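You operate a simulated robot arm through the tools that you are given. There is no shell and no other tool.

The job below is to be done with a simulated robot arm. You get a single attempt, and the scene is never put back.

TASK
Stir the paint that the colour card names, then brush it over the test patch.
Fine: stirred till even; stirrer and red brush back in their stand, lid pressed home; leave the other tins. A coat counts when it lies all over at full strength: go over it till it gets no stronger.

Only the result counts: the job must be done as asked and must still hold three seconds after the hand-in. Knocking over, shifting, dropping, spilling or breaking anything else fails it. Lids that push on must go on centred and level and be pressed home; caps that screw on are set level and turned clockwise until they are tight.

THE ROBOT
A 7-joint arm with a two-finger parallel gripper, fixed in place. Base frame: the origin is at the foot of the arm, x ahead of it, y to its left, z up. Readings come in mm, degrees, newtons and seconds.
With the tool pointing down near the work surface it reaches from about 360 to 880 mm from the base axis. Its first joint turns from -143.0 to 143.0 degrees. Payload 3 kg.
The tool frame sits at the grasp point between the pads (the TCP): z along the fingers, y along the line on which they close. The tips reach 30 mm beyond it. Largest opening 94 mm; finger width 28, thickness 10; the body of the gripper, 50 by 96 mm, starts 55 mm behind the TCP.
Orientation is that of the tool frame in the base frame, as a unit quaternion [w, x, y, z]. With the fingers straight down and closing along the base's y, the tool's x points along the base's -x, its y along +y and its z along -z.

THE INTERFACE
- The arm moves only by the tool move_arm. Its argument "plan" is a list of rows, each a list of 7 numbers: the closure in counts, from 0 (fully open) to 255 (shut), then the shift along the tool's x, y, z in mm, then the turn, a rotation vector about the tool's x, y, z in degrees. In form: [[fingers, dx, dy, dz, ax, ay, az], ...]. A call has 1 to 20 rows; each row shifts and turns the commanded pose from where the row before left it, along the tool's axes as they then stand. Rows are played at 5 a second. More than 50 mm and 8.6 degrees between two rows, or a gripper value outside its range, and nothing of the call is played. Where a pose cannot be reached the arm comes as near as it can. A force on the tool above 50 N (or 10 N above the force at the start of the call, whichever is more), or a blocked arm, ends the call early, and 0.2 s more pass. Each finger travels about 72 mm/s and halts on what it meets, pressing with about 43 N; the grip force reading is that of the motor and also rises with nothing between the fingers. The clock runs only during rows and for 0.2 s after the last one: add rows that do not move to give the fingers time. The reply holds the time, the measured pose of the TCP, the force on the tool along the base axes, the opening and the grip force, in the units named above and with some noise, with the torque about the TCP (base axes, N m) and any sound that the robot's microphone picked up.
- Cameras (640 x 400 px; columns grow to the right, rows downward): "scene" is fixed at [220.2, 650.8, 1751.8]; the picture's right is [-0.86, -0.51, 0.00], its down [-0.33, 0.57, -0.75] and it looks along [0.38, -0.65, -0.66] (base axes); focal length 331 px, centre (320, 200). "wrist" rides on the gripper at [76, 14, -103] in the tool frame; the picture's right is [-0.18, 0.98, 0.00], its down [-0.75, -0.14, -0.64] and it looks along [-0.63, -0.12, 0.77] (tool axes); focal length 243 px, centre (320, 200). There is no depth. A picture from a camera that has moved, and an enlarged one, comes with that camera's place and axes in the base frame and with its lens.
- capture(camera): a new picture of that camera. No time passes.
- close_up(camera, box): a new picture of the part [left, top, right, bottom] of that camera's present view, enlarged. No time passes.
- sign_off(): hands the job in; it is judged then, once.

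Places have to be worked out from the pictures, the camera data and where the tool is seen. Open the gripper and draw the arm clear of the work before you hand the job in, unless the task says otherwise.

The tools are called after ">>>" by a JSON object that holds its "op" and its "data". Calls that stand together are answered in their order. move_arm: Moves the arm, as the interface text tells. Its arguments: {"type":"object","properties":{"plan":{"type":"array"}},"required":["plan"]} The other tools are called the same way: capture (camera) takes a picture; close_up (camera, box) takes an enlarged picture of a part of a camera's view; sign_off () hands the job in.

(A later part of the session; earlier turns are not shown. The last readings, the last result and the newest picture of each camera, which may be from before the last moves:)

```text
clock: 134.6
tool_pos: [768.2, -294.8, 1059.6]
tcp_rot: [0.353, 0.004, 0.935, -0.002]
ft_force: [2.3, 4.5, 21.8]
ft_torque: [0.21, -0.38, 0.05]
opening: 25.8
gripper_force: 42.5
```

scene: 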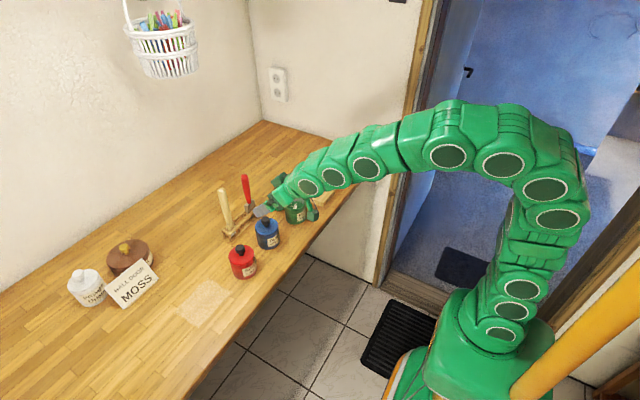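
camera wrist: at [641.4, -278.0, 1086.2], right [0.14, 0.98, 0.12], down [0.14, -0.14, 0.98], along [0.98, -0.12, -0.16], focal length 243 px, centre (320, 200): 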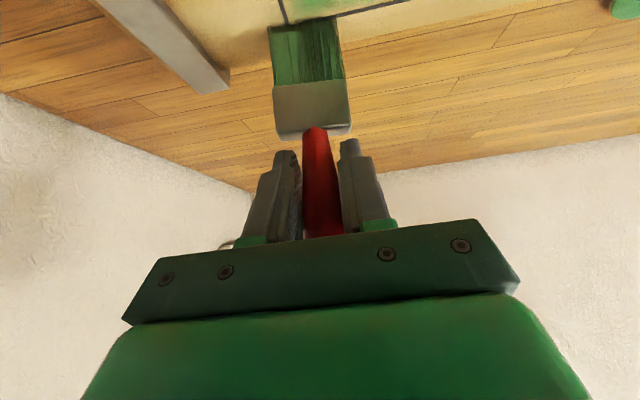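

22 N. I stroke +y along this edge with no height change.

>>> {"op": "move_arm", "data": {"plan": [[255, 0, 12, 0, 0, 0, 0], [255, 0, 12, 0, 0, 0, 0], [255, 0, 12, 0, 0, 0, 0], [255, 0, 12, 0, 0, 0, 0], [255, 0, 12, 0, 0, 0, 0], [255, 0, 12, 0, 0, 0, 0], [255, 0, 12, 0, 0, 0, 0], [255, 0, 12, 0, 0, 0, 0], [255, 0, 0, 0, 0, 0, 0]]}}

>>> {"op": "close_up", "data": {"camera": "scene", "box": [295, 150, 351, 205]}}

```text
clock: 136.6
tool_pos: [767.6, -199.0, 1058.2]
tcp_rot: [0.353, 0.004, 0.936, -0.002]
ft_force: [0.9, -13.4, 45.4]
ft_torque: [-0.74, -0.45, -0.09]
opening: 26.2
gripper_force: 42.6
```

```text
7.27 times, centred on (323, 178) of scene
camera zoom: at [220.2, 650.8, 1751.8], right [-0.86, -0.51, 0.0], down [-0.33, 0.57, -0.75], along [0.38, -0.65, -0.66], focal length 2410 px, centre (298, 364)
```

zoom: 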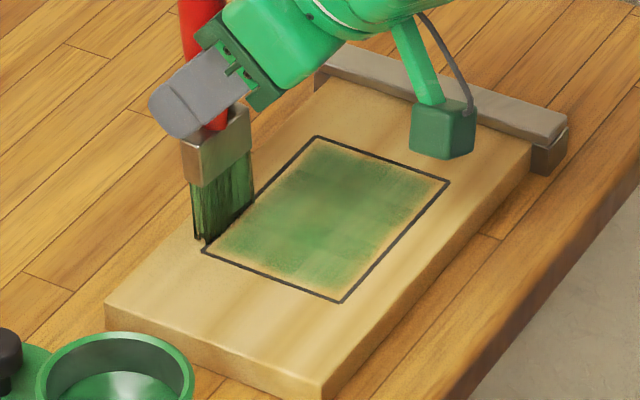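

Coat strengthening; the paintable area ends just inside the outline. I lift slightly, shift to x about 745, press again and stroke -y.

>>> {"op": "move_arm", "data": {"plan": [[255, -2, 0, -2.25, 0, 0, 0], [255, 16.5, 2, -14.5, 0, 0, 0], [255, 1.3, 0, 1.5, 0, 0, 0], [255, 0.66, 0, 0.75, 0, 0, 0], [255, 0, 0, 0, 0, 0, 0]]}}

```text
clock: 137.8
tool_pos: [746.6, -196.7, 1059.0]
tcp_rot: [0.355, 0.003, 0.935, -0.002]
ft_force: [-5.0, 1.8, 37.9]
ft_torque: [0.68, 0.18, 0.1]
opening: 26.1
gripper_force: 43.5
```

>>> {"op": "move_arm", "data": {"plan": [[255, -0.66, 0, -0.75, 0, 0, 0], [255, 0, -12, 0, 0, 0, 0], [255, 0, -12, 0, 0, 0, 0], [255, 0, -12, 0, 0, 0, 0], [255, 0, -12, 0, 0, 0, 0], [255, 0, -12, 0, 0, 0, 0], [255, 0, -12, 0, 0, 0, 0], [255, 0, -12, 0, 0, 0, 0], [255, 0, -12, 0, 0, 0, 0], [255, 0, 0, 0, 0, 0, 0]]}}

>>> {"op": "close_up", "data": {"camera": "scene", "box": [295, 150, 351, 205]}}

```text
clock: 140.0
tool_pos: [746.4, -290.4, 1059.2]
tcp_rot: [0.354, 0.003, 0.935, -0.001]
ft_force: [3.2, 10.6, 41.6]
ft_torque: [0.51, -0.5, 0.07]
opening: 25.9
gripper_force: 43.0
```

```text
7.27 times, centred on (323, 178) of scene
camera zoom: at [220.2, 650.8, 1751.8], right [-0.86, -0.51, 0.0], down [-0.33, 0.57, -0.75], along [0.38, -0.65, -0.66], focal length 2410 px, centre (298, 364)
```

zoom: 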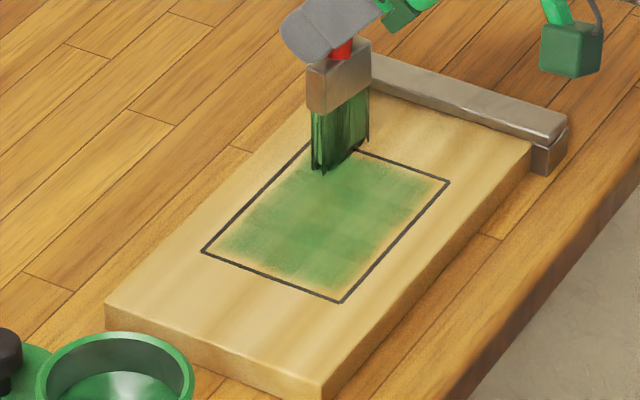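

The strokes add little now, so the brush needs reloading. I lift and go back to the tin.

>>> {"op": "move_arm", "data": {"plan": [[255, -6.6, 0, -7.5, 0, 0, 0], [255, -26, 0, -30, 0, 0, 0], [255, -26, 0, -30, 0, 0, 0], [255, 0, 38, 0, 0, 0, 0], [255, 0, 38, 0, 0, 0, 0], [255, 0, 38, 0, 0, 0, 0], [255, 0, 38, 0, 0, 0, 0], [255, 0, 38, 0, 0, 0, 0], [255, 0, 38, 0, 0, 0, 0], [255, 0, 38, 0, 0, 0, 0], [255, 24, 0, -21, 0, 0, 0], [255, 0, 0, 0, 0, 0, 0]]}}

>>> {"op": "close_up", "data": {"camera": "scene", "box": [265, 160, 329, 240]}}

>>> {"op": "close_up", "data": {"camera": "scene", "box": [300, 150, 350, 200]}}

>>> {"op": "capture", "data": {"camera": "wrist"}}

```text
clock: 142.6
tool_pos: [713.6, -24.0, 1149.7]
tcp_rot: [0.352, 0.004, 0.936, -0.002]
ft_force: [0.0, -0.3, -0.9]
ft_torque: [-0.04, -0.01, 0.0]
opening: 25.6
gripper_force: 42.8
```

```text
5.00 times, centred on (297, 200) of scene
camera zoom: at [220.2, 650.8, 1751.8], right [-0.86, -0.51, 0.0], down [-0.33, 0.57, -0.75], along [0.38, -0.65, -0.66], focal length 1657 px, centre (435, 200)
```

zoom: 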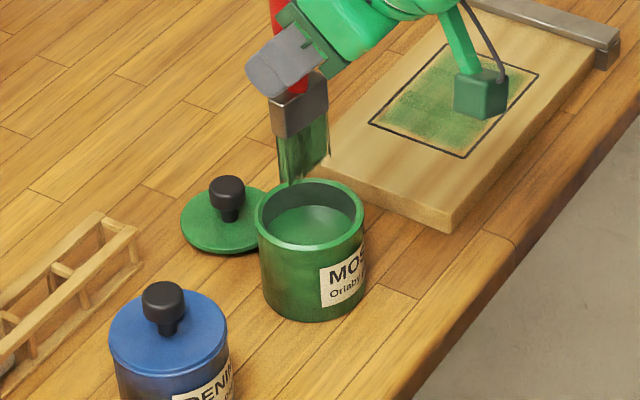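

```text
8.00 times, centred on (325, 175) of scene
camera zoom: at [220.2, 650.8, 1751.8], right [-0.86, -0.51, 0.0], down [-0.33, 0.57, -0.75], along [0.38, -0.65, -0.66], focal length 2651 px, centre (280, 400)
```

zoom: 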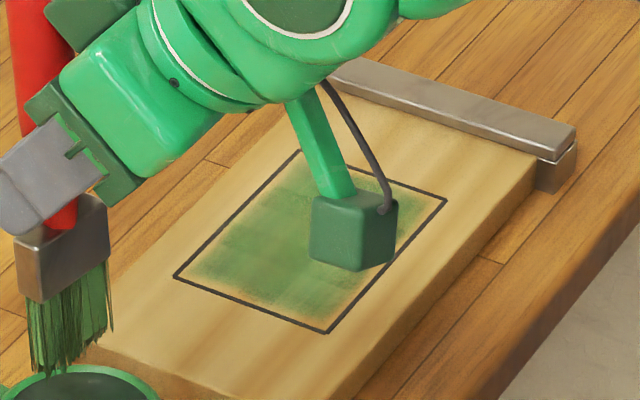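

```text
taken
camera wrist: at [588.3, -8.8, 1174.7], right [0.15, 0.98, 0.12], down [0.14, -0.14, 0.98], along [0.98, -0.12, -0.16], focal length 243 px, centre (320, 200)
```

wrist: 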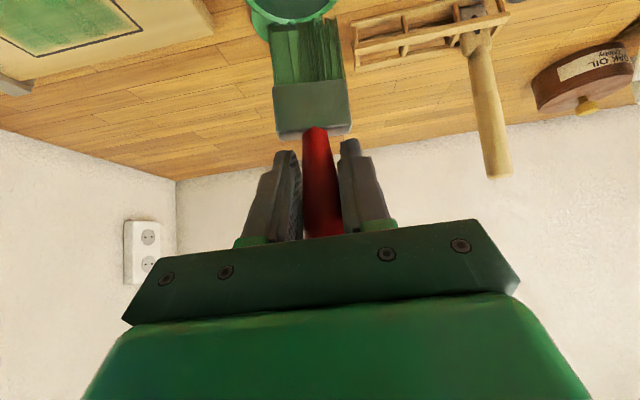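

The brush is still partly loaded but I reload: shift (-3,+3) and lower into the tin.

>>> {"op": "move_arm", "data": {"plan": [[255, 2.3, 3, -2, 0, 0, 0], [255, 9.9, 0, 11.3, 0, 0, 0], [255, 9.9, 0, 11.3, 0, 0, 0], [255, 9.9, 0, 11.3, 0, 0, 0], [255, 9.9, 0, 11.3, 0, 0, 0], [255, 7.9, 0, 9, 0, 0, 0], [255, 0, 0, 0, 0, 0, 0]]}}

>>> {"op": "close_up", "data": {"camera": "scene", "box": [275, 180, 315, 230]}}

```text
clock: 144.2
tool_pos: [711.6, -22.1, 1075.6]
tcp_rot: [0.352, 0.003, 0.936, -0.001]
ft_force: [0.8, -0.6, -0.3]
ft_torque: [0.02, 0.0, 0.01]
opening: 25.8
gripper_force: 43.1
```

```text
8.00 times, centred on (295, 205) of scene
camera zoom: at [220.2, 650.8, 1751.8], right [-0.86, -0.51, 0.0], down [-0.33, 0.57, -0.75], along [0.38, -0.65, -0.66], focal length 2651 px, centre (520, 160)
```

zoom: 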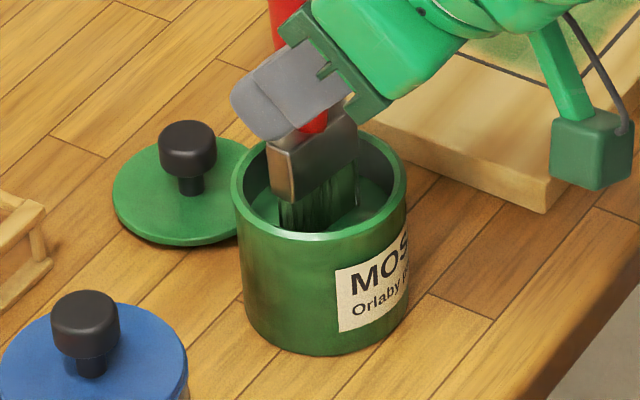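

>>> {"op": "move_arm", "data": {"plan": [[255, 1.3, 0, 1.5, 0, 0, 0], [255, 1.3, 0, 1.5, 0, 0, 0], [255, 1.0, 0, 1.13, 0, 0, 0], [255, 1.0, 0, 1.13, 0, 0, 0], [255, 0, 0, 0, 0, 0, 0]]}}

```text
clock: 145.4
tool_pos: [711.9, -22.3, 1069.5]
tcp_rot: [0.352, 0.004, 0.936, -0.001]
ft_force: [-0.6, 0.8, 3.3]
ft_torque: [0.07, 0.07, 0.06]
opening: 25.6
gripper_force: 43.2
```

Just touching the floor. I press 1 mm more, sway, hold, then lift and let it drip.

>>> {"op": "move_arm", "data": {"plan": [[255, 0.5, 0, 0.56, 0, 0, 0], [255, 0, 0, 0, 0, 0, 0], [255, -0.5, 3, -0.56, 0, 0, 0], [255, 0, -6, 0, 0, 0, 0], [255, 0, 6, 0, 0, 0, 0], [255, 0, -3, 0, 0, 0, 0], [255, 0, 0, 0, 0, 0, 0], [255, -6.6, 0, -7.5, 0, 0, 0], [255, -9.9, 0, -11.3, 0, 0, 0], [255, -9.9, 0, -11.3, 0, 0, 0], [255, -7.9, 0, -9.1, 0, 0, 0], [255, 0, 0, 0, 0, 0, 0], [255, 0, 0, 0, 0, 0, 0], [255, 0, 0, 0, 0, 0, 0], [255, 0, 0, 0, 0, 0, 0], [255, 0, 0, 0, 0, 0, 0], [255, 0, 0, 0, 0, 0, 0], [255, 0, 0, 0, 0, 0, 0], [255, 0, 0, 0, 0, 0, 0], [255, 0, 0, 0, 0, 0, 0]]}}

>>> {"op": "close_up", "data": {"camera": "scene", "box": [275, 180, 315, 230]}}

>>> {"op": "close_up", "data": {"camera": "wrist", "box": [220, 0, 400, 140]}}

```text
clock: 149.6
tool_pos: [711.2, -22.7, 1121.7]
tcp_rot: [0.352, 0.003, 0.936, -0.001]
ft_force: [0.3, -0.2, -0.6]
ft_torque: [0.0, -0.01, -0.01]
opening: 25.9
gripper_force: 42.9
```

```text
8.00 times, centred on (295, 205) of scene
camera zoom: at [220.2, 650.8, 1751.8], right [-0.86, -0.51, 0.0], down [-0.33, 0.57, -0.75], along [0.38, -0.65, -0.66], focal length 2651 px, centre (520, 160)
```

zoom: 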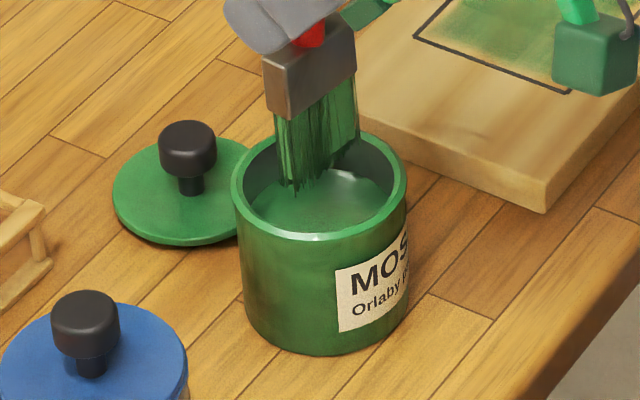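

```text
2.86 times, centred on (310, 70) of wrist
camera zoom: at [585.7, -7.1, 1147.6], right [0.14, 0.98, 0.12], down [0.14, -0.14, 0.98], along [0.98, -0.12, -0.16], focal length 693 px, centre (349, 571)
```

zoom: 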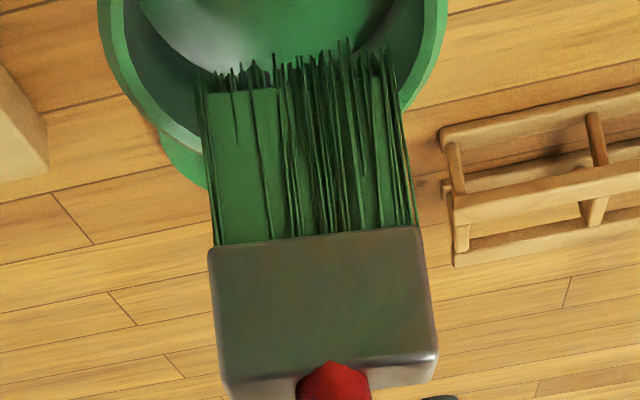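

Fully green again. I carry it to the near edge of the patch, x about 690.

>>> {"op": "move_arm", "data": {"plan": [[255, -15.8, 0, -18, 0, 0, 0], [255, 0, -35, 0, 0, 0, 0], [255, 0, -35, 0, 0, 0, 0], [255, 0, -35, 0, 0, 0, 0], [255, 0, -35, 0, 0, 0, 0], [255, 0, -35, 0, 0, 0, 0], [255, 15.8, 0, -13.8, 0, 0, 0], [255, 16.5, 0, 18.8, 0, 0, 0], [255, 16.5, 0, 18.8, 0, 0, 0], [255, 16.5, 0, 18.8, 0, 0, 0], [255, 3, 0, 3.4, 0, 0, 0], [255, 0, 0, 0, 0, 0, 0]]}}

>>> {"op": "close_up", "data": {"camera": "scene", "box": [295, 150, 351, 205]}}

```text
clock: 152.2
tool_pos: [689.2, -197.4, 1066.1]
tcp_rot: [0.352, 0.003, 0.936, -0.001]
ft_force: [0.1, 0.4, -1.1]
ft_torque: [0.01, 0.02, -0.01]
opening: 25.6
gripper_force: 42.6
```

```text
7.27 times, centred on (323, 178) of scene
camera zoom: at [220.2, 650.8, 1751.8], right [-0.86, -0.51, 0.0], down [-0.33, 0.57, -0.75], along [0.38, -0.65, -0.66], focal length 2410 px, centre (298, 364)
```

zoom: 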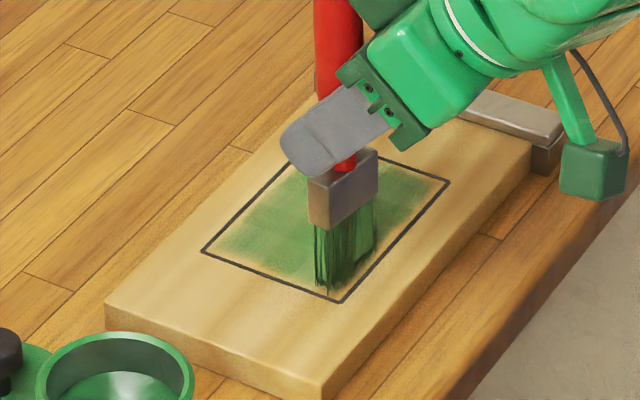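

Lowering to contact in small steps.

>>> {"op": "move_arm", "data": {"plan": [[255, 2.0, 0, 2.26, 0, 0, 0], [255, 1.3, 0, 1.5, 0, 0, 0], [255, 0.66, 0, 0.75, 0, 0, 0], [255, 0, 0, 0, 0, 0, 0]]}}

```text
clock: 153.2
tool_pos: [688.9, -198.8, 1060.1]
tcp_rot: [0.353, 0.004, 0.936, -0.001]
ft_force: [-1.1, 0.5, 3.3]
ft_torque: [0.13, 0.03, 0.0]
opening: 26.0
gripper_force: 43.1
```

>>> {"op": "move_arm", "data": {"plan": [[255, 0.6, 0, 0.68, 0, 0, 0], [255, 0, -12, 0, 0, 0, 0], [255, 0, -12, 0, 0, 0, 0], [255, 0, -12, 0, 0, 0, 0], [255, 0, -12, 0, 0, 0, 0], [255, 0, -12, 0, 0, 0, 0], [255, 0, -12, 0, 0, 0, 0], [255, 0, -12, 0, 0, 0, 0], [255, 0, -12, 0, 0, 0, 0], [255, 0, 0, 0, 0, 0, 0]]}}

>>> {"op": "close_up", "data": {"camera": "scene", "box": [295, 150, 351, 205]}}

```text
clock: 155.4
tool_pos: [688.8, -292.4, 1059.5]
tcp_rot: [0.353, 0.003, 0.936, -0.002]
ft_force: [1.2, 15.7, 45.9]
ft_torque: [0.68, -0.32, 0.05]
opening: 25.9
gripper_force: 43.3
```

```text
7.27 times, centred on (323, 178) of scene
camera zoom: at [220.2, 650.8, 1751.8], right [-0.86, -0.51, 0.0], down [-0.33, 0.57, -0.75], along [0.38, -0.65, -0.66], focal length 2410 px, centre (298, 364)
```

zoom: 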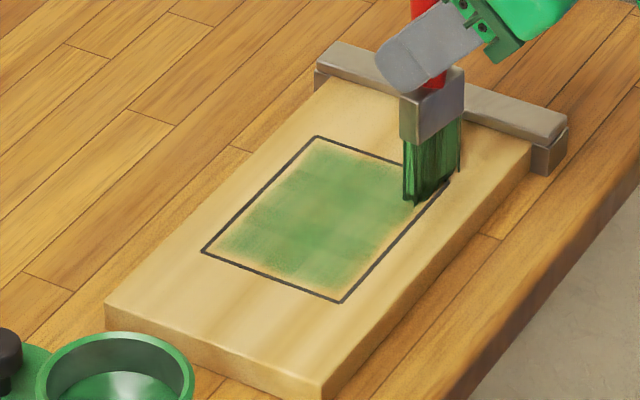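

The coat is building. I shift to x about 705 and stroke back +y.

>>> {"op": "move_arm", "data": {"plan": [[255, -12.3, 0, 10.2, 0, 0, 0], [255, 0.05, 12, 0.06, 0, 0, 0], [255, 0.05, 12, 0.06, 0, 0, 0], [255, 0, 0, 0, 0, 0, 0]]}}

```text
clock: 156.4
tool_pos: [705.2, -269.6, 1057.8]
tcp_rot: [0.353, 0.003, 0.936, -0.001]
ft_force: [2.3, -10.1, 22.7]
ft_torque: [-0.69, -0.17, 0.03]
opening: 26.2
gripper_force: 42.9
```

>>> {"op": "move_arm", "data": {"plan": [[255, 0, 12, 0, 0, 0, 0], [255, 0, 12, 0, 0, 0, 0], [255, 0, 12, 0, 0, 0, 0], [255, 0, 12, 0, 0, 0, 0], [255, 0, 12, 0, 0, 0, 0], [255, 0, 13, 0, 0, 0, 0], [255, 0, 0, 0, 0, 0, 0]]}}

>>> {"op": "close_up", "data": {"camera": "scene", "box": [295, 150, 351, 205]}}

```text
clock: 158.0
tool_pos: [705.9, -195.8, 1059.5]
tcp_rot: [0.352, 0.004, 0.936, -0.002]
ft_force: [0.2, -0.1, 0.2]
ft_torque: [0.0, 0.01, 0.0]
opening: 25.9
gripper_force: 42.4
```

```text
7.27 times, centred on (323, 178) of scene
camera zoom: at [220.2, 650.8, 1751.8], right [-0.86, -0.51, 0.0], down [-0.33, 0.57, -0.75], along [0.38, -0.65, -0.66], focal length 2410 px, centre (298, 364)
```

zoom: 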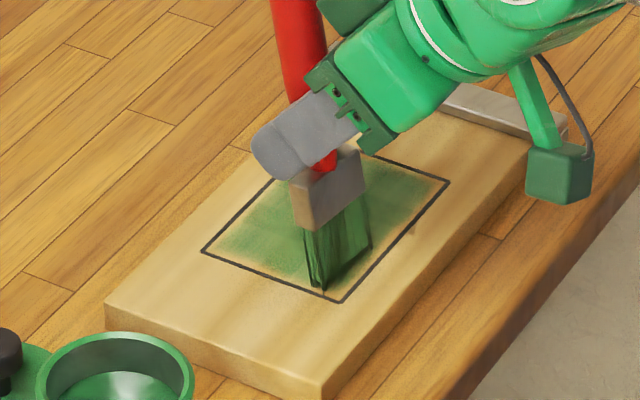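

The brush has turned in the grip (tip toward -x) because I shifted in x while pressed. I lift clear and look from both cameras.

>>> {"op": "move_arm", "data": {"plan": [[255, -16.5, 0, -18.8, 0, 0, 0], [255, 0, 0, 0, 0, 0, 0]]}}

>>> {"op": "close_up", "data": {"camera": "scene", "box": [285, 130, 357, 205]}}

>>> {"op": "capture", "data": {"camera": "wrist"}}

```text
clock: 158.6
tool_pos: [704.3, -195.2, 1083.8]
tcp_rot: [0.352, 0.002, 0.936, -0.001]
ft_force: [0.0, 0.0, -0.7]
ft_torque: [0.01, 0.0, -0.02]
opening: 25.8
gripper_force: 42.7
```

```text
5.33 times, centred on (321, 168) of scene
camera zoom: at [220.2, 650.8, 1751.8], right [-0.86, -0.51, 0.0], down [-0.33, 0.57, -0.75], along [0.38, -0.65, -0.66], focal length 1768 px, centre (315, 373)
```

zoom: 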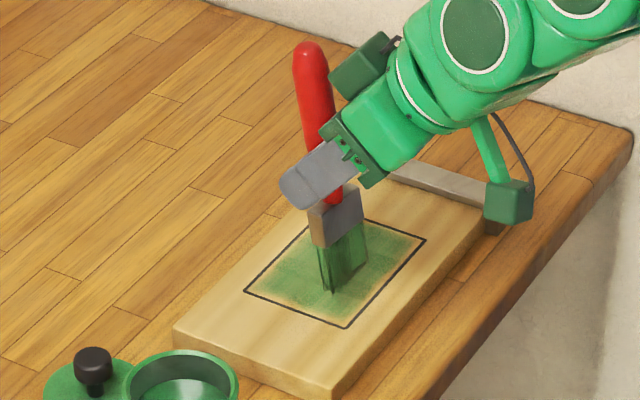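

```text
taken
camera wrist: at [579.4, -179.1, 1110.5], right [0.14, 0.98, 0.12], down [0.14, -0.14, 0.98], along [0.98, -0.12, -0.16], focal length 243 px, centre (320, 200)
```

wrist: 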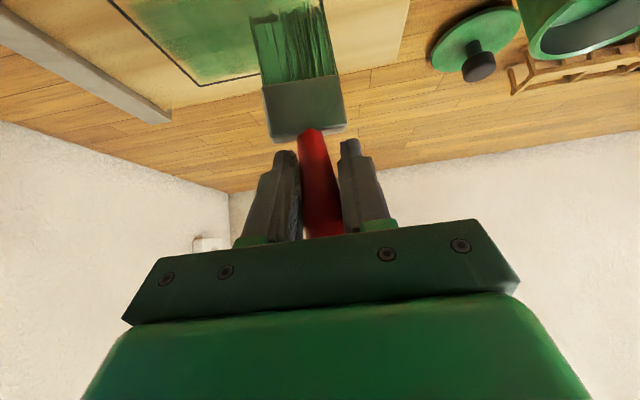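

The brush tip leans about 7° toward me (-x). I turn the tool -7° about its y axis to set the brush upright again.

>>> {"op": "move_arm", "data": {"plan": [[255, 0, 0, 0, 0, -7, 0], [255, 0, 0, 0, 0, 0, 0]]}}

>>> {"op": "close_up", "data": {"camera": "scene", "box": [285, 130, 357, 205]}}

```text
clock: 159.2
tool_pos: [705.1, -195.5, 1083.6]
tcp_rot: [0.41, 0.003, 0.912, -0.001]
ft_force: [-0.8, 0.6, -1.0]
ft_torque: [0.03, -0.02, 0.01]
opening: 25.9
gripper_force: 42.8
```

```text
5.33 times, centred on (321, 168) of scene
camera zoom: at [220.2, 650.8, 1751.8], right [-0.86, -0.51, 0.0], down [-0.33, 0.57, -0.75], along [0.38, -0.65, -0.66], focal length 1768 px, centre (315, 373)
```

zoom: 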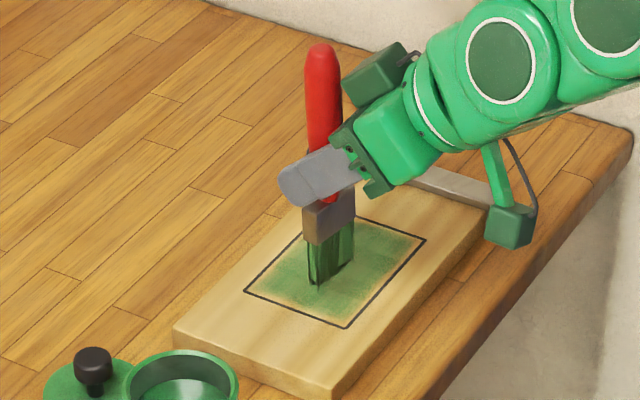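

Upright again (tilt now 48°). I place it over the pale near-x edge and lower.

>>> {"op": "move_arm", "data": {"plan": [[255, 11.3, 0, -12.7, 0, 0, 0], [255, 15, 0, 13.3, 0, 0, 0], [255, 2.2, 0, 2.0, 0, 0, 0], [255, 0.75, 0, 0.66, 0, 0, 0], [255, 0, 0, 0, 0, 0, 0]]}}

>>> {"op": "close_up", "data": {"camera": "scene", "box": [295, 150, 351, 205]}}

```text
clock: 160.4
tool_pos: [688.7, -195.6, 1059.0]
tcp_rot: [0.41, 0.003, 0.912, -0.002]
ft_force: [0.1, 0.1, -0.8]
ft_torque: [-0.01, -0.03, 0.05]
opening: 25.8
gripper_force: 43.2
```

```text
7.27 times, centred on (323, 178) of scene
camera zoom: at [220.2, 650.8, 1751.8], right [-0.86, -0.51, 0.0], down [-0.33, 0.57, -0.75], along [0.38, -0.65, -0.66], focal length 2410 px, centre (298, 364)
```

zoom: 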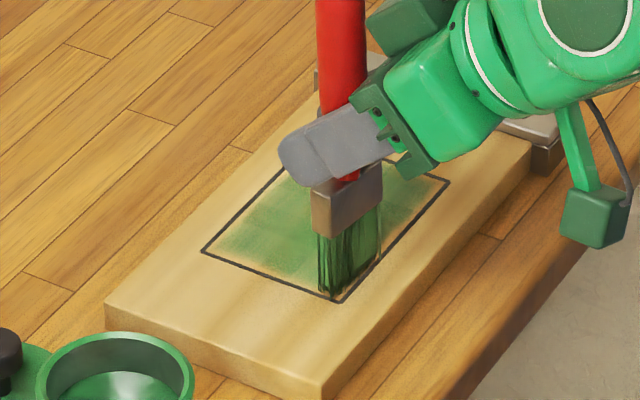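

Lowering to contact.

>>> {"op": "move_arm", "data": {"plan": [[255, 1.1, 0, 1.0, 0, 0, 0], [255, 0.75, 0, 0.66, 0, 0, 0], [255, 0, 0, 0, 0, 0, 0]]}}

```text
clock: 161.2
tool_pos: [688.7, -194.8, 1057.6]
tcp_rot: [0.41, 0.003, 0.912, -0.002]
ft_force: [0.4, -1.1, 8.5]
ft_torque: [-0.06, -0.07, -0.05]
opening: 25.9
gripper_force: 42.7
```

>>> {"op": "move_arm", "data": {"plan": [[255, 0.2, 0, 0.2, 0, 0, 0], [255, 0, -12, 0, 0, 0, 0], [255, 0, -12, 0, 0, 0, 0], [255, 0, -12, 0, 0, 0, 0], [255, 0, -12, 0, 0, 0, 0], [255, 0, -12, 0, 0, 0, 0], [255, 0, -12, 0, 0, 0, 0], [255, 0, -12, 0, 0, 0, 0], [255, 0, -13, 0, 0, 0, 0], [255, 0, 0, 0, 0, 0, 0]]}}

>>> {"op": "close_up", "data": {"camera": "scene", "box": [295, 150, 351, 205]}}

```text
clock: 163.4
tool_pos: [688.4, -294.9, 1056.6]
tcp_rot: [0.41, 0.003, 0.912, -0.002]
ft_force: [1.9, 8.6, 35.8]
ft_torque: [0.24, -0.25, 0.03]
opening: 26.0
gripper_force: 42.9
```

```text
7.27 times, centred on (323, 178) of scene
camera zoom: at [220.2, 650.8, 1751.8], right [-0.86, -0.51, 0.0], down [-0.33, 0.57, -0.75], along [0.38, -0.65, -0.66], focal length 2410 px, centre (298, 364)
```

zoom: 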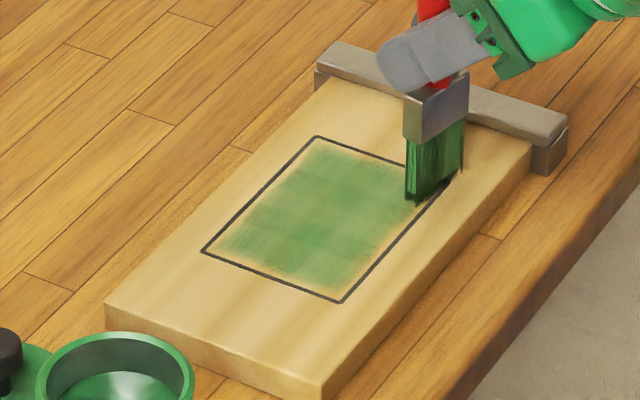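

I try the outermost lane, x about 681, on the way back to see whether the pale rim takes paint.

>>> {"op": "move_arm", "data": {"plan": [[255, -2.2, 0, -2.0, 0, 0, 0], [255, 4.6, 0, -5.2, 0, 0, 0], [255, 2.2, 0, 2.0, 0, 0, 0], [255, 0, 4, 0, 0, 0, 0], [255, 0, 0, 0, 0, 0, 0]]}}

```text
clock: 164.6
tool_pos: [680.7, -287.9, 1057.1]
tcp_rot: [0.41, 0.003, 0.912, -0.001]
ft_force: [-0.7, -0.1, 2.0]
ft_torque: [-0.11, 0.03, 0.0]
opening: 25.7
gripper_force: 42.4
```

>>> {"op": "move_arm", "data": {"plan": [[255, 0.9, 0, 0.8, 0, 0, 0], [255, 0, 12, 0, 0, 0, 0], [255, 0, 12, 0, 0, 0, 0], [255, 0, 0, 0, 0, 0, 0]]}}

```text
clock: 165.6
tool_pos: [680.6, -264.0, 1056.3]
tcp_rot: [0.409, 0.004, 0.912, -0.002]
ft_force: [0.0, -1.8, 13.6]
ft_torque: [-0.01, -0.07, -0.03]
opening: 26.0
gripper_force: 42.9
```

>>> {"op": "move_arm", "data": {"plan": [[255, 0.3, 12, 0.27, 0, 0, 0], [255, 0.1, 12, 0.1, 0, 0, 0], [255, 0.1, 12, 0.1, 0, 0, 0], [255, 0, 12, 0, 0, 0, 0], [255, 0, 12, 0, 0, 0, 0], [255, 0, 10, 0, 0, 0, 0], [255, 0, 0, 0, 0, 0, 0]]}}

>>> {"op": "close_up", "data": {"camera": "scene", "box": [295, 150, 351, 205]}}

```text
clock: 166.9
tool_pos: [682.7, -209.4, 1056.1]
tcp_rot: [0.412, 0.004, 0.911, -0.002]
ft_force: [2.0, 0.0, 14.4]
ft_torque: [0.24, -0.38, -0.01]
opening: 25.9
gripper_force: 43.4
stopped in row 6: the force on the tool passed its limit at 51 N (the readings are from after the stop); the commanded pose is now the measured one
```

```text
7.27 times, centred on (323, 178) of scene
camera zoom: at [220.2, 650.8, 1751.8], right [-0.86, -0.51, 0.0], down [-0.33, 0.57, -0.75], along [0.38, -0.65, -0.66], focal length 2410 px, centre (298, 364)
```

zoom: 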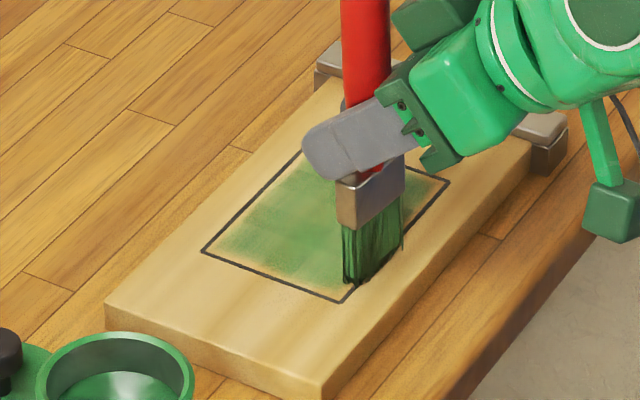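

The force limit tripped but nothing moved. I lift and step aside to see the coat plainly.

>>> {"op": "move_arm", "data": {"plan": [[255, -7.5, 0, -6.6, 0, 0, 0], [255, -30, 0, -26.6, 0, 0, 0], [255, -30, 0, -26.6, 0, 0, 0], [255, 0, 40, 0, 0, 0, 0], [255, 0, 40, 0, 0, 0, 0], [255, 0, 40, 0, 0, 0, 0], [255, 0, 40, 0, 0, 0, 0], [255, 0, 0, 0, 0, 0, 0]]}}

>>> {"op": "close_up", "data": {"camera": "scene", "box": [305, 155, 349, 195]}}

>>> {"op": "capture", "data": {"camera": "wrist"}}

>>> {"op": "close_up", "data": {"camera": "scene", "box": [265, 160, 329, 240]}}

```text
clock: 168.7
tool_pos: [683.8, -49.3, 1147.7]
tcp_rot: [0.41, 0.005, 0.912, -0.001]
ft_force: [0.4, 0.6, -1.1]
ft_torque: [0.04, 0.0, -0.02]
opening: 25.8
gripper_force: 42.7
```

```text
10.00 times, centred on (327, 175) of scene
camera zoom: at [220.2, 650.8, 1751.8], right [-0.86, -0.51, 0.0], down [-0.33, 0.57, -0.75], along [0.38, -0.65, -0.66], focal length 3314 px, centre (250, 450)
```

zoom: 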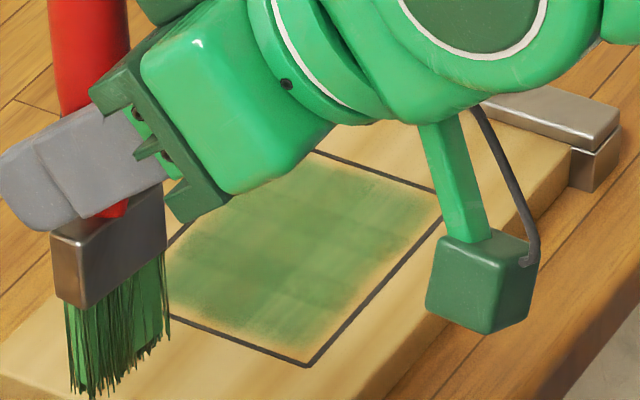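

```text
taken
camera wrist: at [555.3, -33.8, 1157.2], right [0.13, 0.98, 0.14], down [0.02, -0.14, 0.99], along [0.99, -0.13, -0.04], focal length 243 px, centre (320, 200)
```

wrist: 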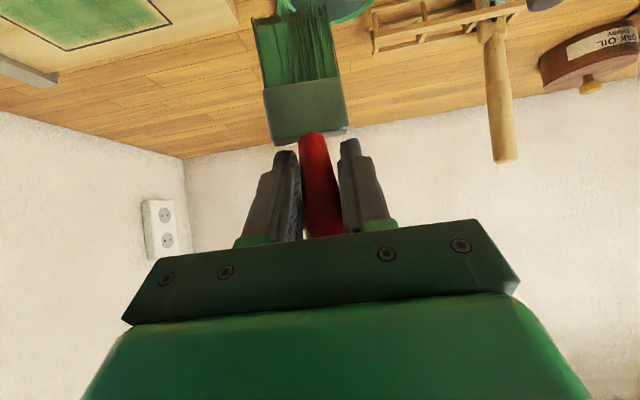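

```text
5.00 times, centred on (297, 200) of scene
camera zoom: at [220.2, 650.8, 1751.8], right [-0.86, -0.51, 0.0], down [-0.33, 0.57, -0.75], along [0.38, -0.65, -0.66], focal length 1657 px, centre (435, 200)
```

zoom: 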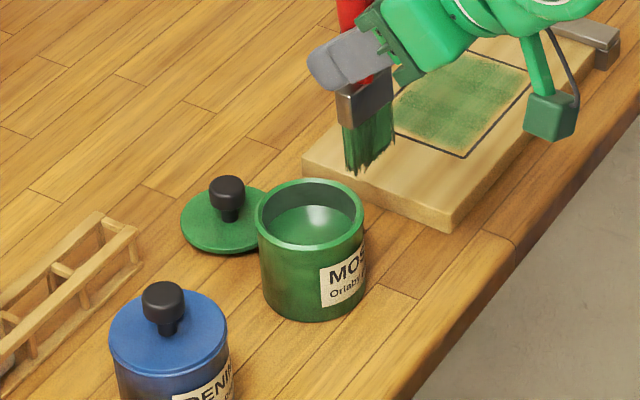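

The coat is fairly even but not yet full strength; it needs more passes with a fresh load. The tip sits at about (+4,-12) from the TCP, so I bring the TCP to (710,-13) and dip again.

>>> {"op": "move_arm", "data": {"plan": [[255, -17.3, 36, 19.4, 0, 0, 0], [255, 0, 0, 0, 0, 0, 0]]}}

>>> {"op": "close_up", "data": {"camera": "scene", "box": [265, 160, 329, 240]}}

```text
clock: 169.3
tool_pos: [710.8, -15.3, 1147.6]
tcp_rot: [0.411, 0.004, 0.912, -0.001]
ft_force: [-0.2, 0.4, -0.1]
ft_torque: [0.04, -0.03, -0.01]
opening: 26.0
gripper_force: 42.8
```

```text
5.00 times, centred on (297, 200) of scene
camera zoom: at [220.2, 650.8, 1751.8], right [-0.86, -0.51, 0.0], down [-0.33, 0.57, -0.75], along [0.38, -0.65, -0.66], focal length 1657 px, centre (435, 200)
```

zoom: 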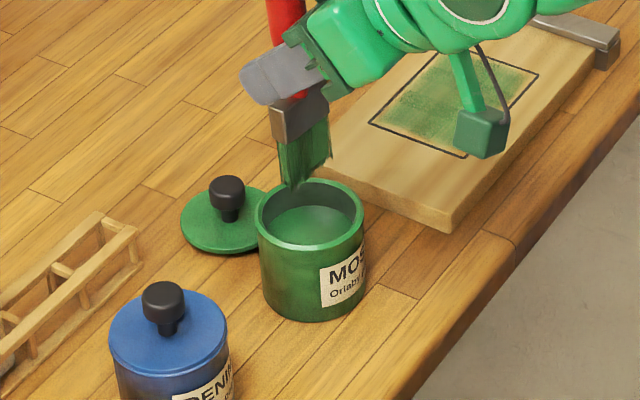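

>>> {"op": "move_arm", "data": {"plan": [[255, 11.2, 2, 9.96, 0, 0, 0], [255, 11.2, 0, 9.96, 0, 0, 0], [255, 11.2, 0, 9.96, 0, 0, 0], [255, 11.2, 0, 9.96, 0, 0, 0], [255, 8.2, 0, 7.3, 0, 0, 0], [255, 2.2, 0, 2.0, 0, 0, 0], [255, 0, 0, 0, 0, 0, 0]]}}

>>> {"op": "close_up", "data": {"camera": "scene", "box": [275, 180, 315, 230]}}

```text
clock: 170.2
tool_pos: [714.2, -15.3, 1102.8]
tcp_rot: [0.419, 0.006, 0.908, 0.0]
ft_force: [0.3, 0.1, 0.1]
ft_torque: [0.02, 0.02, 0.03]
opening: 26.0
gripper_force: 43.1
stopped in row 4: the force on the tool passed its limit at 60 N (the readings are from after the stop); the commanded pose is now the measured one
```

```text
8.00 times, centred on (295, 205) of scene
camera zoom: at [220.2, 650.8, 1751.8], right [-0.86, -0.51, 0.0], down [-0.33, 0.57, -0.75], along [0.38, -0.65, -0.66], focal length 2651 px, centre (520, 160)
```

zoom: 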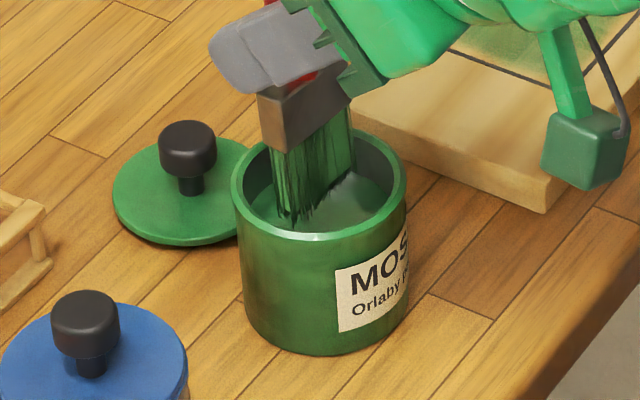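

A 60 N stop at z 1103: part of the brush met the rim, though the tin has not moved. I look before going on.

>>> {"op": "capture", "data": {"camera": "wrist"}}

>>> {"op": "close_up", "data": {"camera": "wrist", "box": [200, 0, 420, 150]}}

>>> {"op": "close_up", "data": {"camera": "scene", "box": [265, 150, 329, 230]}}

```text
taken
camera wrist: at [585.2, 0.3, 1111.1], right [0.13, 0.98, 0.15], down [0.0, -0.15, 0.99], along [0.99, -0.13, -0.02], focal length 243 px, centre (320, 200)
```

wrist: 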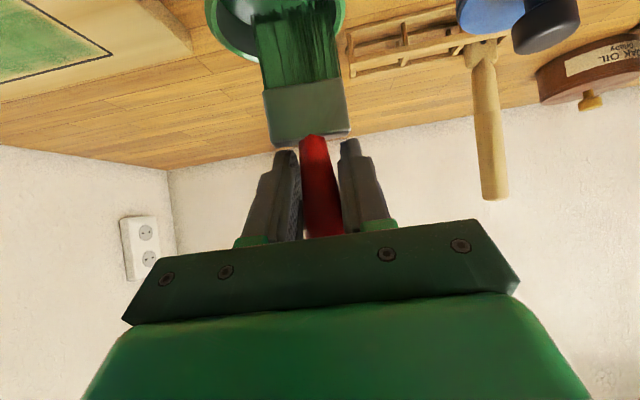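

```text
2.67 times, centred on (310, 75) of wrist
camera zoom: at [585.2, 0.3, 1111.1], right [0.13, 0.98, 0.15], down [0.0, -0.15, 0.99], along [0.99, -0.13, -0.02], focal length 647 px, centre (347, 533)
```

zoom: 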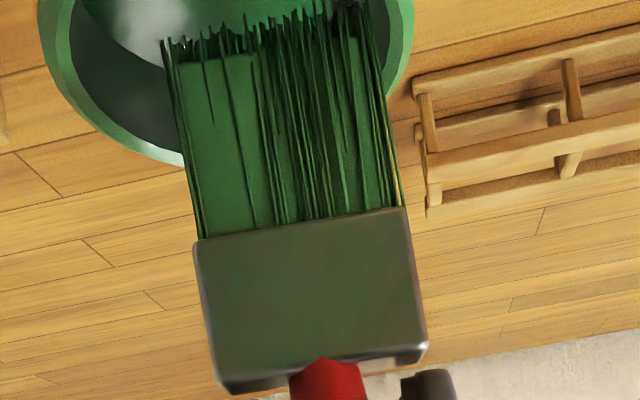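

```text
5.00 times, centred on (297, 190) of scene
camera zoom: at [220.2, 650.8, 1751.8], right [-0.86, -0.51, 0.0], down [-0.33, 0.57, -0.75], along [0.38, -0.65, -0.66], focal length 1657 px, centre (435, 250)
```

zoom: 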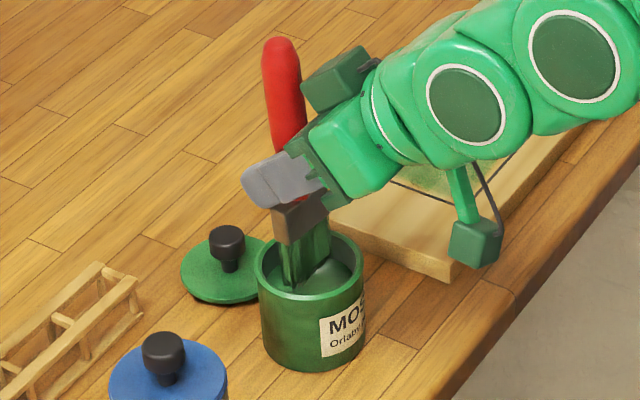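

The wrist view shows the brush's +y corner against the rim; the brush is about 10 mm too far in +y. I rise, shift -9 mm in y and restore the tilt.

>>> {"op": "move_arm", "data": {"plan": [[255, -11.2, 0, -9.96, 0, 0, 0], [255, -7.5, 0, -6.6, 0, 0, 0], [255, 0, -9, 0, 0, 1.1, 0], [255, 0, 0, 0, 0, 0, 0]]}}

>>> {"op": "close_up", "data": {"camera": "scene", "box": [265, 150, 329, 230]}}

>>> {"op": "capture", "data": {"camera": "wrist"}}

```text
clock: 171.2
tool_pos: [712.5, -24.3, 1128.2]
tcp_rot: [0.409, 0.005, 0.912, 0.001]
ft_force: [0.4, -0.2, -0.9]
ft_torque: [-0.01, 0.01, 0.03]
opening: 25.9
gripper_force: 43.3
```

```text
5.00 times, centred on (297, 190) of scene
camera zoom: at [220.2, 650.8, 1751.8], right [-0.86, -0.51, 0.0], down [-0.33, 0.57, -0.75], along [0.38, -0.65, -0.66], focal length 1657 px, centre (435, 250)
```

zoom: 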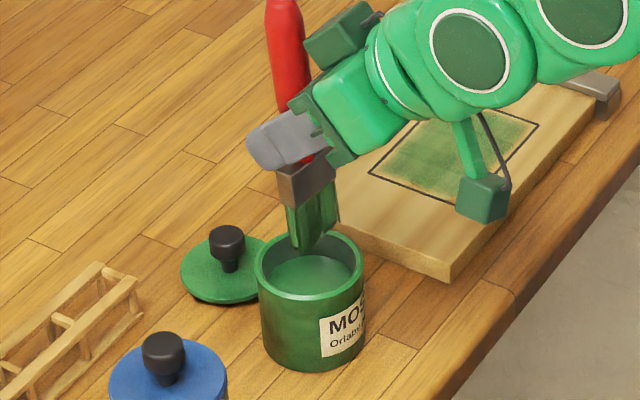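

```text
taken
camera wrist: at [585.5, -8.2, 1138.6], right [0.13, 0.98, 0.14], down [0.02, -0.15, 0.99], along [0.99, -0.13, -0.04], focal length 243 px, centre (320, 200)
```

wrist: 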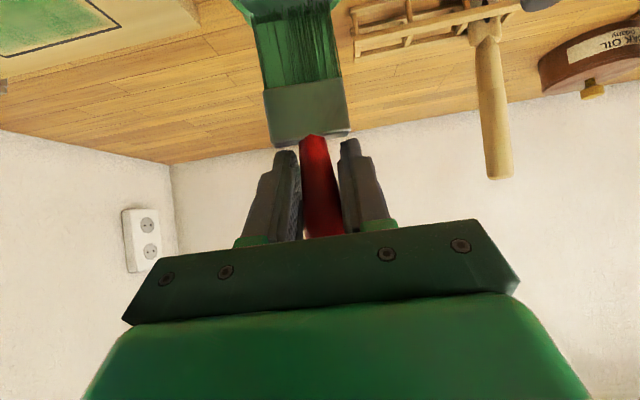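

>>> {"op": "move_arm", "data": {"plan": [[255, 7.5, -3, 6.6, 0, 0, 0], [255, 7.5, 0, 6.6, 0, 0, 0], [255, 7.5, 0, 6.6, 0, 0, 0], [255, 0, 0, 0, 0, 0, 0]]}}

>>> {"op": "close_up", "data": {"camera": "wrist", "box": [200, 0, 420, 150]}}

>>> {"op": "close_up", "data": {"camera": "scene", "box": [275, 180, 315, 230]}}

```text
clock: 172.2
tool_pos: [712.9, -28.0, 1097.3]
tcp_rot: [0.41, 0.006, 0.912, 0.001]
ft_force: [0.1, -0.1, -1.0]
ft_torque: [-0.01, 0.0, 0.03]
opening: 25.9
gripper_force: 42.9
```

```text
2.67 times, centred on (310, 75) of wrist
camera zoom: at [585.3, -11.4, 1108.6], right [0.13, 0.98, 0.14], down [0.02, -0.15, 0.99], along [0.99, -0.13, -0.04], focal length 647 px, centre (347, 533)
```

zoom: 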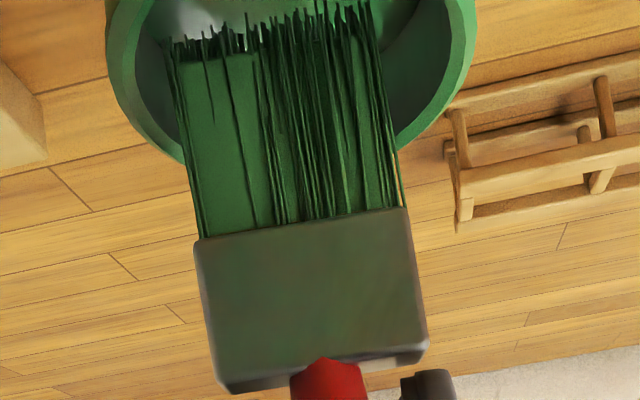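

```text
8.00 times, centred on (295, 205) of scene
camera zoom: at [220.2, 650.8, 1751.8], right [-0.86, -0.51, 0.0], down [-0.33, 0.57, -0.75], along [0.38, -0.65, -0.66], focal length 2651 px, centre (520, 160)
```

zoom: 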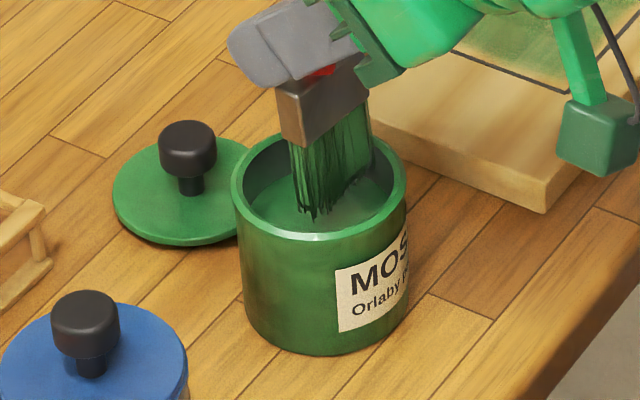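

Well inside the rim now. I shift +2 in y and lower on towards the floor.

>>> {"op": "move_arm", "data": {"plan": [[255, 6, 2, 5.3, 0, 0, 0], [255, 6, 0, 5.3, 0, 0, 0], [255, 5.2, 0, 4.6, 0, 0, 0], [255, 0, 0, 0, 0, 0, 0]]}}

>>> {"op": "close_up", "data": {"camera": "scene", "box": [275, 180, 315, 230]}}

```text
clock: 173.2
tool_pos: [712.7, -24.1, 1074.7]
tcp_rot: [0.411, 0.006, 0.912, 0.001]
ft_force: [0.2, -0.8, -0.1]
ft_torque: [0.01, 0.0, 0.03]
opening: 25.7
gripper_force: 42.8
```

```text
8.00 times, centred on (295, 205) of scene
camera zoom: at [220.2, 650.8, 1751.8], right [-0.86, -0.51, 0.0], down [-0.33, 0.57, -0.75], along [0.38, -0.65, -0.66], focal length 2651 px, centre (520, 160)
```

zoom: 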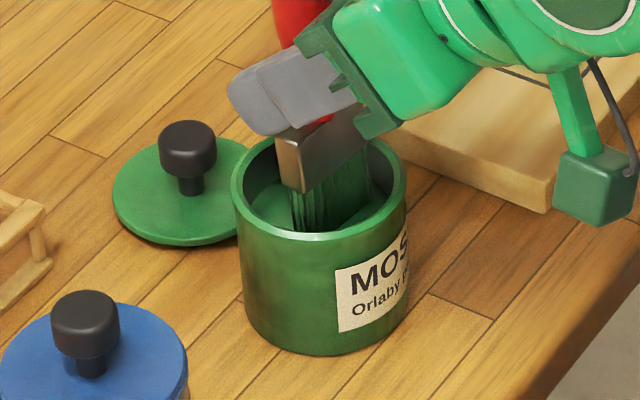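

>>> {"op": "move_arm", "data": {"plan": [[255, 1.5, 0, 1.33, 0, 0, 0], [255, 1.5, 0, 1.33, 0, 0, 0], [255, 1.5, 0, 1.33, 0, 0, 0], [255, 1.5, 0, 1.33, 0, 0, 0], [255, 0, 0, 0, 0, 0, 0]]}}

```text
clock: 174.4
tool_pos: [713.3, -25.2, 1067.6]
tcp_rot: [0.41, 0.005, 0.912, 0.0]
ft_force: [1.3, 0.7, -1.1]
ft_torque: [-0.01, 0.05, 0.01]
opening: 25.6
gripper_force: 42.9
```

>>> {"op": "move_arm", "data": {"plan": [[255, 1.5, 0, 1.33, 0, 0, 0], [255, 1.5, 0, 1.33, 0, 0, 0], [255, 0.75, 0, 0.66, 0, 0, 0], [255, 0, 0, 0, 0, 0, 0]]}}

```text
clock: 175.4
tool_pos: [713.0, -24.4, 1064.2]
tcp_rot: [0.412, 0.005, 0.911, 0.001]
ft_force: [2.1, -2.8, 21.3]
ft_torque: [0.12, -0.27, -0.04]
opening: 25.8
gripper_force: 43.1
```

At the floor (21 N). I hold, sway lightly, lift and let it drip.

>>> {"op": "move_arm", "data": {"plan": [[255, 0, 0, 0, 0, 0, 0], [255, -1.1, 0, -1.0, 0, 0, 0], [255, 0, 3, 0, 0, 0, 0], [255, 0, -5, 0, 0, 0, 0], [255, 0, 2, 0, 0, 0, 0], [255, 0, 0, 0, 0, 0, 0], [255, -7.5, 0, -6.6, 0, 0, 0], [255, -11.2, 0, -10, 0, 0, 0], [255, -11.2, 0, -10, 0, 0, 0], [255, -9, 0, -8, 0, 0, 0], [255, 0, 0, 0, 0, 0, 0], [255, 0, 0, 0, 0, 0, 0], [255, 0, 0, 0, 0, 0, 0], [255, 0, 0, 0, 0, 0, 0], [255, 0, 0, 0, 0, 0, 0], [255, 0, 0, 0, 0, 0, 0], [255, 0, 0, 0, 0, 0, 0], [255, 0, 0, 0, 0, 0, 0]]}}

>>> {"op": "close_up", "data": {"camera": "scene", "box": [275, 180, 315, 230]}}

```text
clock: 179.2
tool_pos: [714.2, -25.8, 1116.8]
tcp_rot: [0.41, 0.005, 0.912, 0.001]
ft_force: [-0.3, -0.8, -1.0]
ft_torque: [0.02, 0.0, 0.04]
opening: 25.9
gripper_force: 42.8
```

```text
8.00 times, centred on (295, 205) of scene
camera zoom: at [220.2, 650.8, 1751.8], right [-0.86, -0.51, 0.0], down [-0.33, 0.57, -0.75], along [0.38, -0.65, -0.66], focal length 2651 px, centre (520, 160)
```

zoom: 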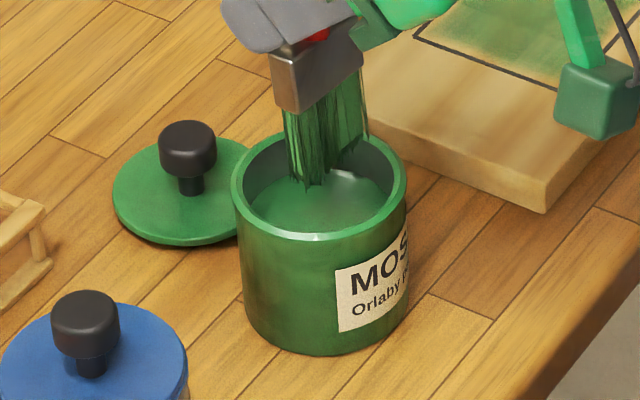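

Loaded. I carry it to the patch at x about 692, levelling the tool's y axis on the way.

>>> {"op": "move_arm", "data": {"plan": [[255, -22.4, 0, -19.9, 0.5, 0, 0], [255, 0, -34.5, 0, 0, 0, 0], [255, 0, -34.5, 0, 0, 0, 0], [255, 0, -34.5, 0, 0, 0, 0], [255, 0, -34.5, 0, 0, 0, 0], [255, 0, -34.5, 0, 0, 0, 0], [255, 14.6, 0, -16.5, 0, 0, 0], [255, 18.7, 0, 16.6, 0, 0, 0], [255, 18.7, 0, 16.6, 0, 0, 0], [255, 18.7, 0, 16.6, 0, 0, 0], [255, 6, 0, 5.3, 0, 0, 0], [255, 0, 0, 0, 0, 0, 0]]}}

>>> {"op": "close_up", "data": {"camera": "scene", "box": [295, 150, 351, 205]}}

```text
clock: 181.8
tool_pos: [687.2, -198.2, 1061.2]
tcp_rot: [0.41, 0.007, 0.912, -0.003]
ft_force: [0.1, -0.2, -0.4]
ft_torque: [0.01, 0.02, -0.01]
opening: 25.8
gripper_force: 42.8
```

```text
7.27 times, centred on (323, 178) of scene
camera zoom: at [220.2, 650.8, 1751.8], right [-0.86, -0.51, 0.0], down [-0.33, 0.57, -0.75], along [0.38, -0.65, -0.66], focal length 2410 px, centre (298, 364)
```

zoom: 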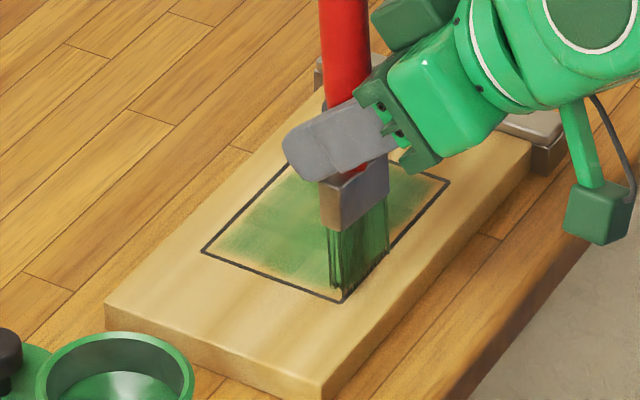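

>>> {"op": "move_arm", "data": {"plan": [[255, 2.2, 0, 2.0, 0, 0, 0], [255, 1.1, 0, 1.0, 0, 0, 0], [255, 0.75, 0, 0.66, 0, 0, 0], [255, 0, 0, 0, 0, 0, 0]]}}

```text
clock: 182.8
tool_pos: [687.4, -197.1, 1057.5]
tcp_rot: [0.41, 0.007, 0.912, -0.004]
ft_force: [-0.3, 0.5, -0.3]
ft_torque: [-0.01, 0.01, 0.04]
opening: 25.8
gripper_force: 43.6
```

>>> {"op": "move_arm", "data": {"plan": [[255, 0.75, 0, 0.66, 0, 0, 0], [255, 0.75, 0, 0.66, 0, 0, 0], [255, 0.4, 0, 0.35, 0, 0, 0], [255, 0, 0, 0, 0, 0, 0]]}}

```text
clock: 183.8
tool_pos: [687.9, -197.7, 1054.1]
tcp_rot: [0.41, 0.008, 0.912, -0.004]
ft_force: [0.3, -0.2, -0.9]
ft_torque: [0.0, 0.0, 0.02]
opening: 26.0
gripper_force: 42.9
```

>>> {"op": "move_arm", "data": {"plan": [[255, 0.75, 0, 0.66, 0, 0, 0], [255, 0.75, 0, 0.66, 0, 0, 0], [255, 0, 0, 0, 0, 0, 0]]}}

```text
clock: 184.6
tool_pos: [688.9, -197.9, 1053.6]
tcp_rot: [0.412, 0.008, 0.911, -0.004]
ft_force: [1.3, -3.0, 23.4]
ft_torque: [0.12, -0.15, -0.02]
opening: 25.7
gripper_force: 43.1
```

>>> {"op": "move_arm", "data": {"plan": [[255, -0.4, 0, -0.35, 0, 0, 0], [255, 0, -12, 0, 0, 0, 0], [255, 0, -12, 0, 0, 0, 0], [255, 0, -12, 0, 0, 0, 0], [255, 0, -12, 0, 0, 0, 0], [255, 0, -12, 0, 0, 0, 0], [255, 0, -12, 0, 0, 0, 0], [255, 0, -12, 0, 0, 0, 0], [255, 0, -12, 0, 0, 0, 0], [255, 0, 0, 0, 0, 0, 0]]}}

>>> {"op": "close_up", "data": {"camera": "scene", "box": [295, 150, 351, 205]}}

```text
clock: 186.8
tool_pos: [684.8, -293.7, 1053.8]
tcp_rot: [0.41, 0.007, 0.912, -0.004]
ft_force: [2.8, 6.1, 16.2]
ft_torque: [0.3, -0.2, 0.04]
opening: 25.7
gripper_force: 42.9
```

```text
7.27 times, centred on (323, 178) of scene
camera zoom: at [220.2, 650.8, 1751.8], right [-0.86, -0.51, 0.0], down [-0.33, 0.57, -0.75], along [0.38, -0.65, -0.66], focal length 2410 px, centre (298, 364)
```

zoom: 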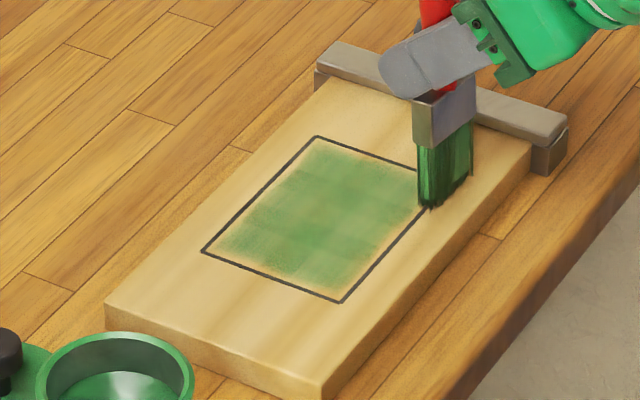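

I take a close look at the coat with the brush at the far corner.

>>> {"op": "close_up", "data": {"camera": "scene", "box": [304, 165, 346, 195]}}

```text
13.33 times, centred on (325, 180) of scene
camera zoom: at [220.2, 650.8, 1751.8], right [-0.86, -0.51, 0.0], down [-0.33, 0.57, -0.75], along [0.38, -0.65, -0.66], focal length 4419 px, centre (253, 467)
```

zoom: 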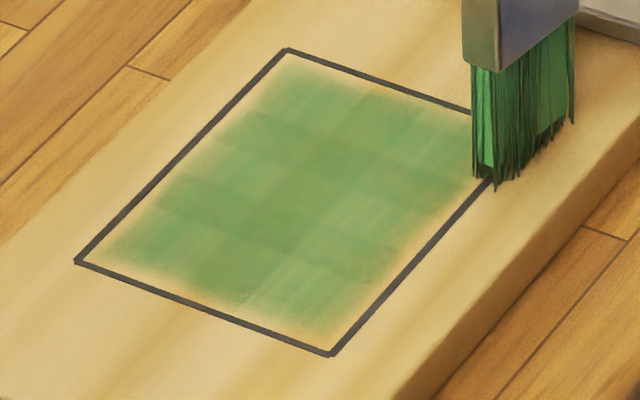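

The middle is stronger than the corners, as though cells fill separately. I run full-length strokes along x about 706 next, lifting when I shift sideways.

>>> {"op": "move_arm", "data": {"plan": [[255, -2.2, 0, -2.0, 0, 0, 0], [255, -13.9, -3, 15.7, 0, 0, 0], [255, 2.2, 0, 2.0, 0, 0, 0], [255, 0, 0, 0, 0, 0, 0]]}}

```text
clock: 187.8
tool_pos: [707.8, -298.2, 1054.3]
tcp_rot: [0.411, 0.008, 0.912, -0.004]
ft_force: [0.6, -0.4, 14.4]
ft_torque: [-0.2, -0.09, 0.04]
opening: 26.0
gripper_force: 42.4
```

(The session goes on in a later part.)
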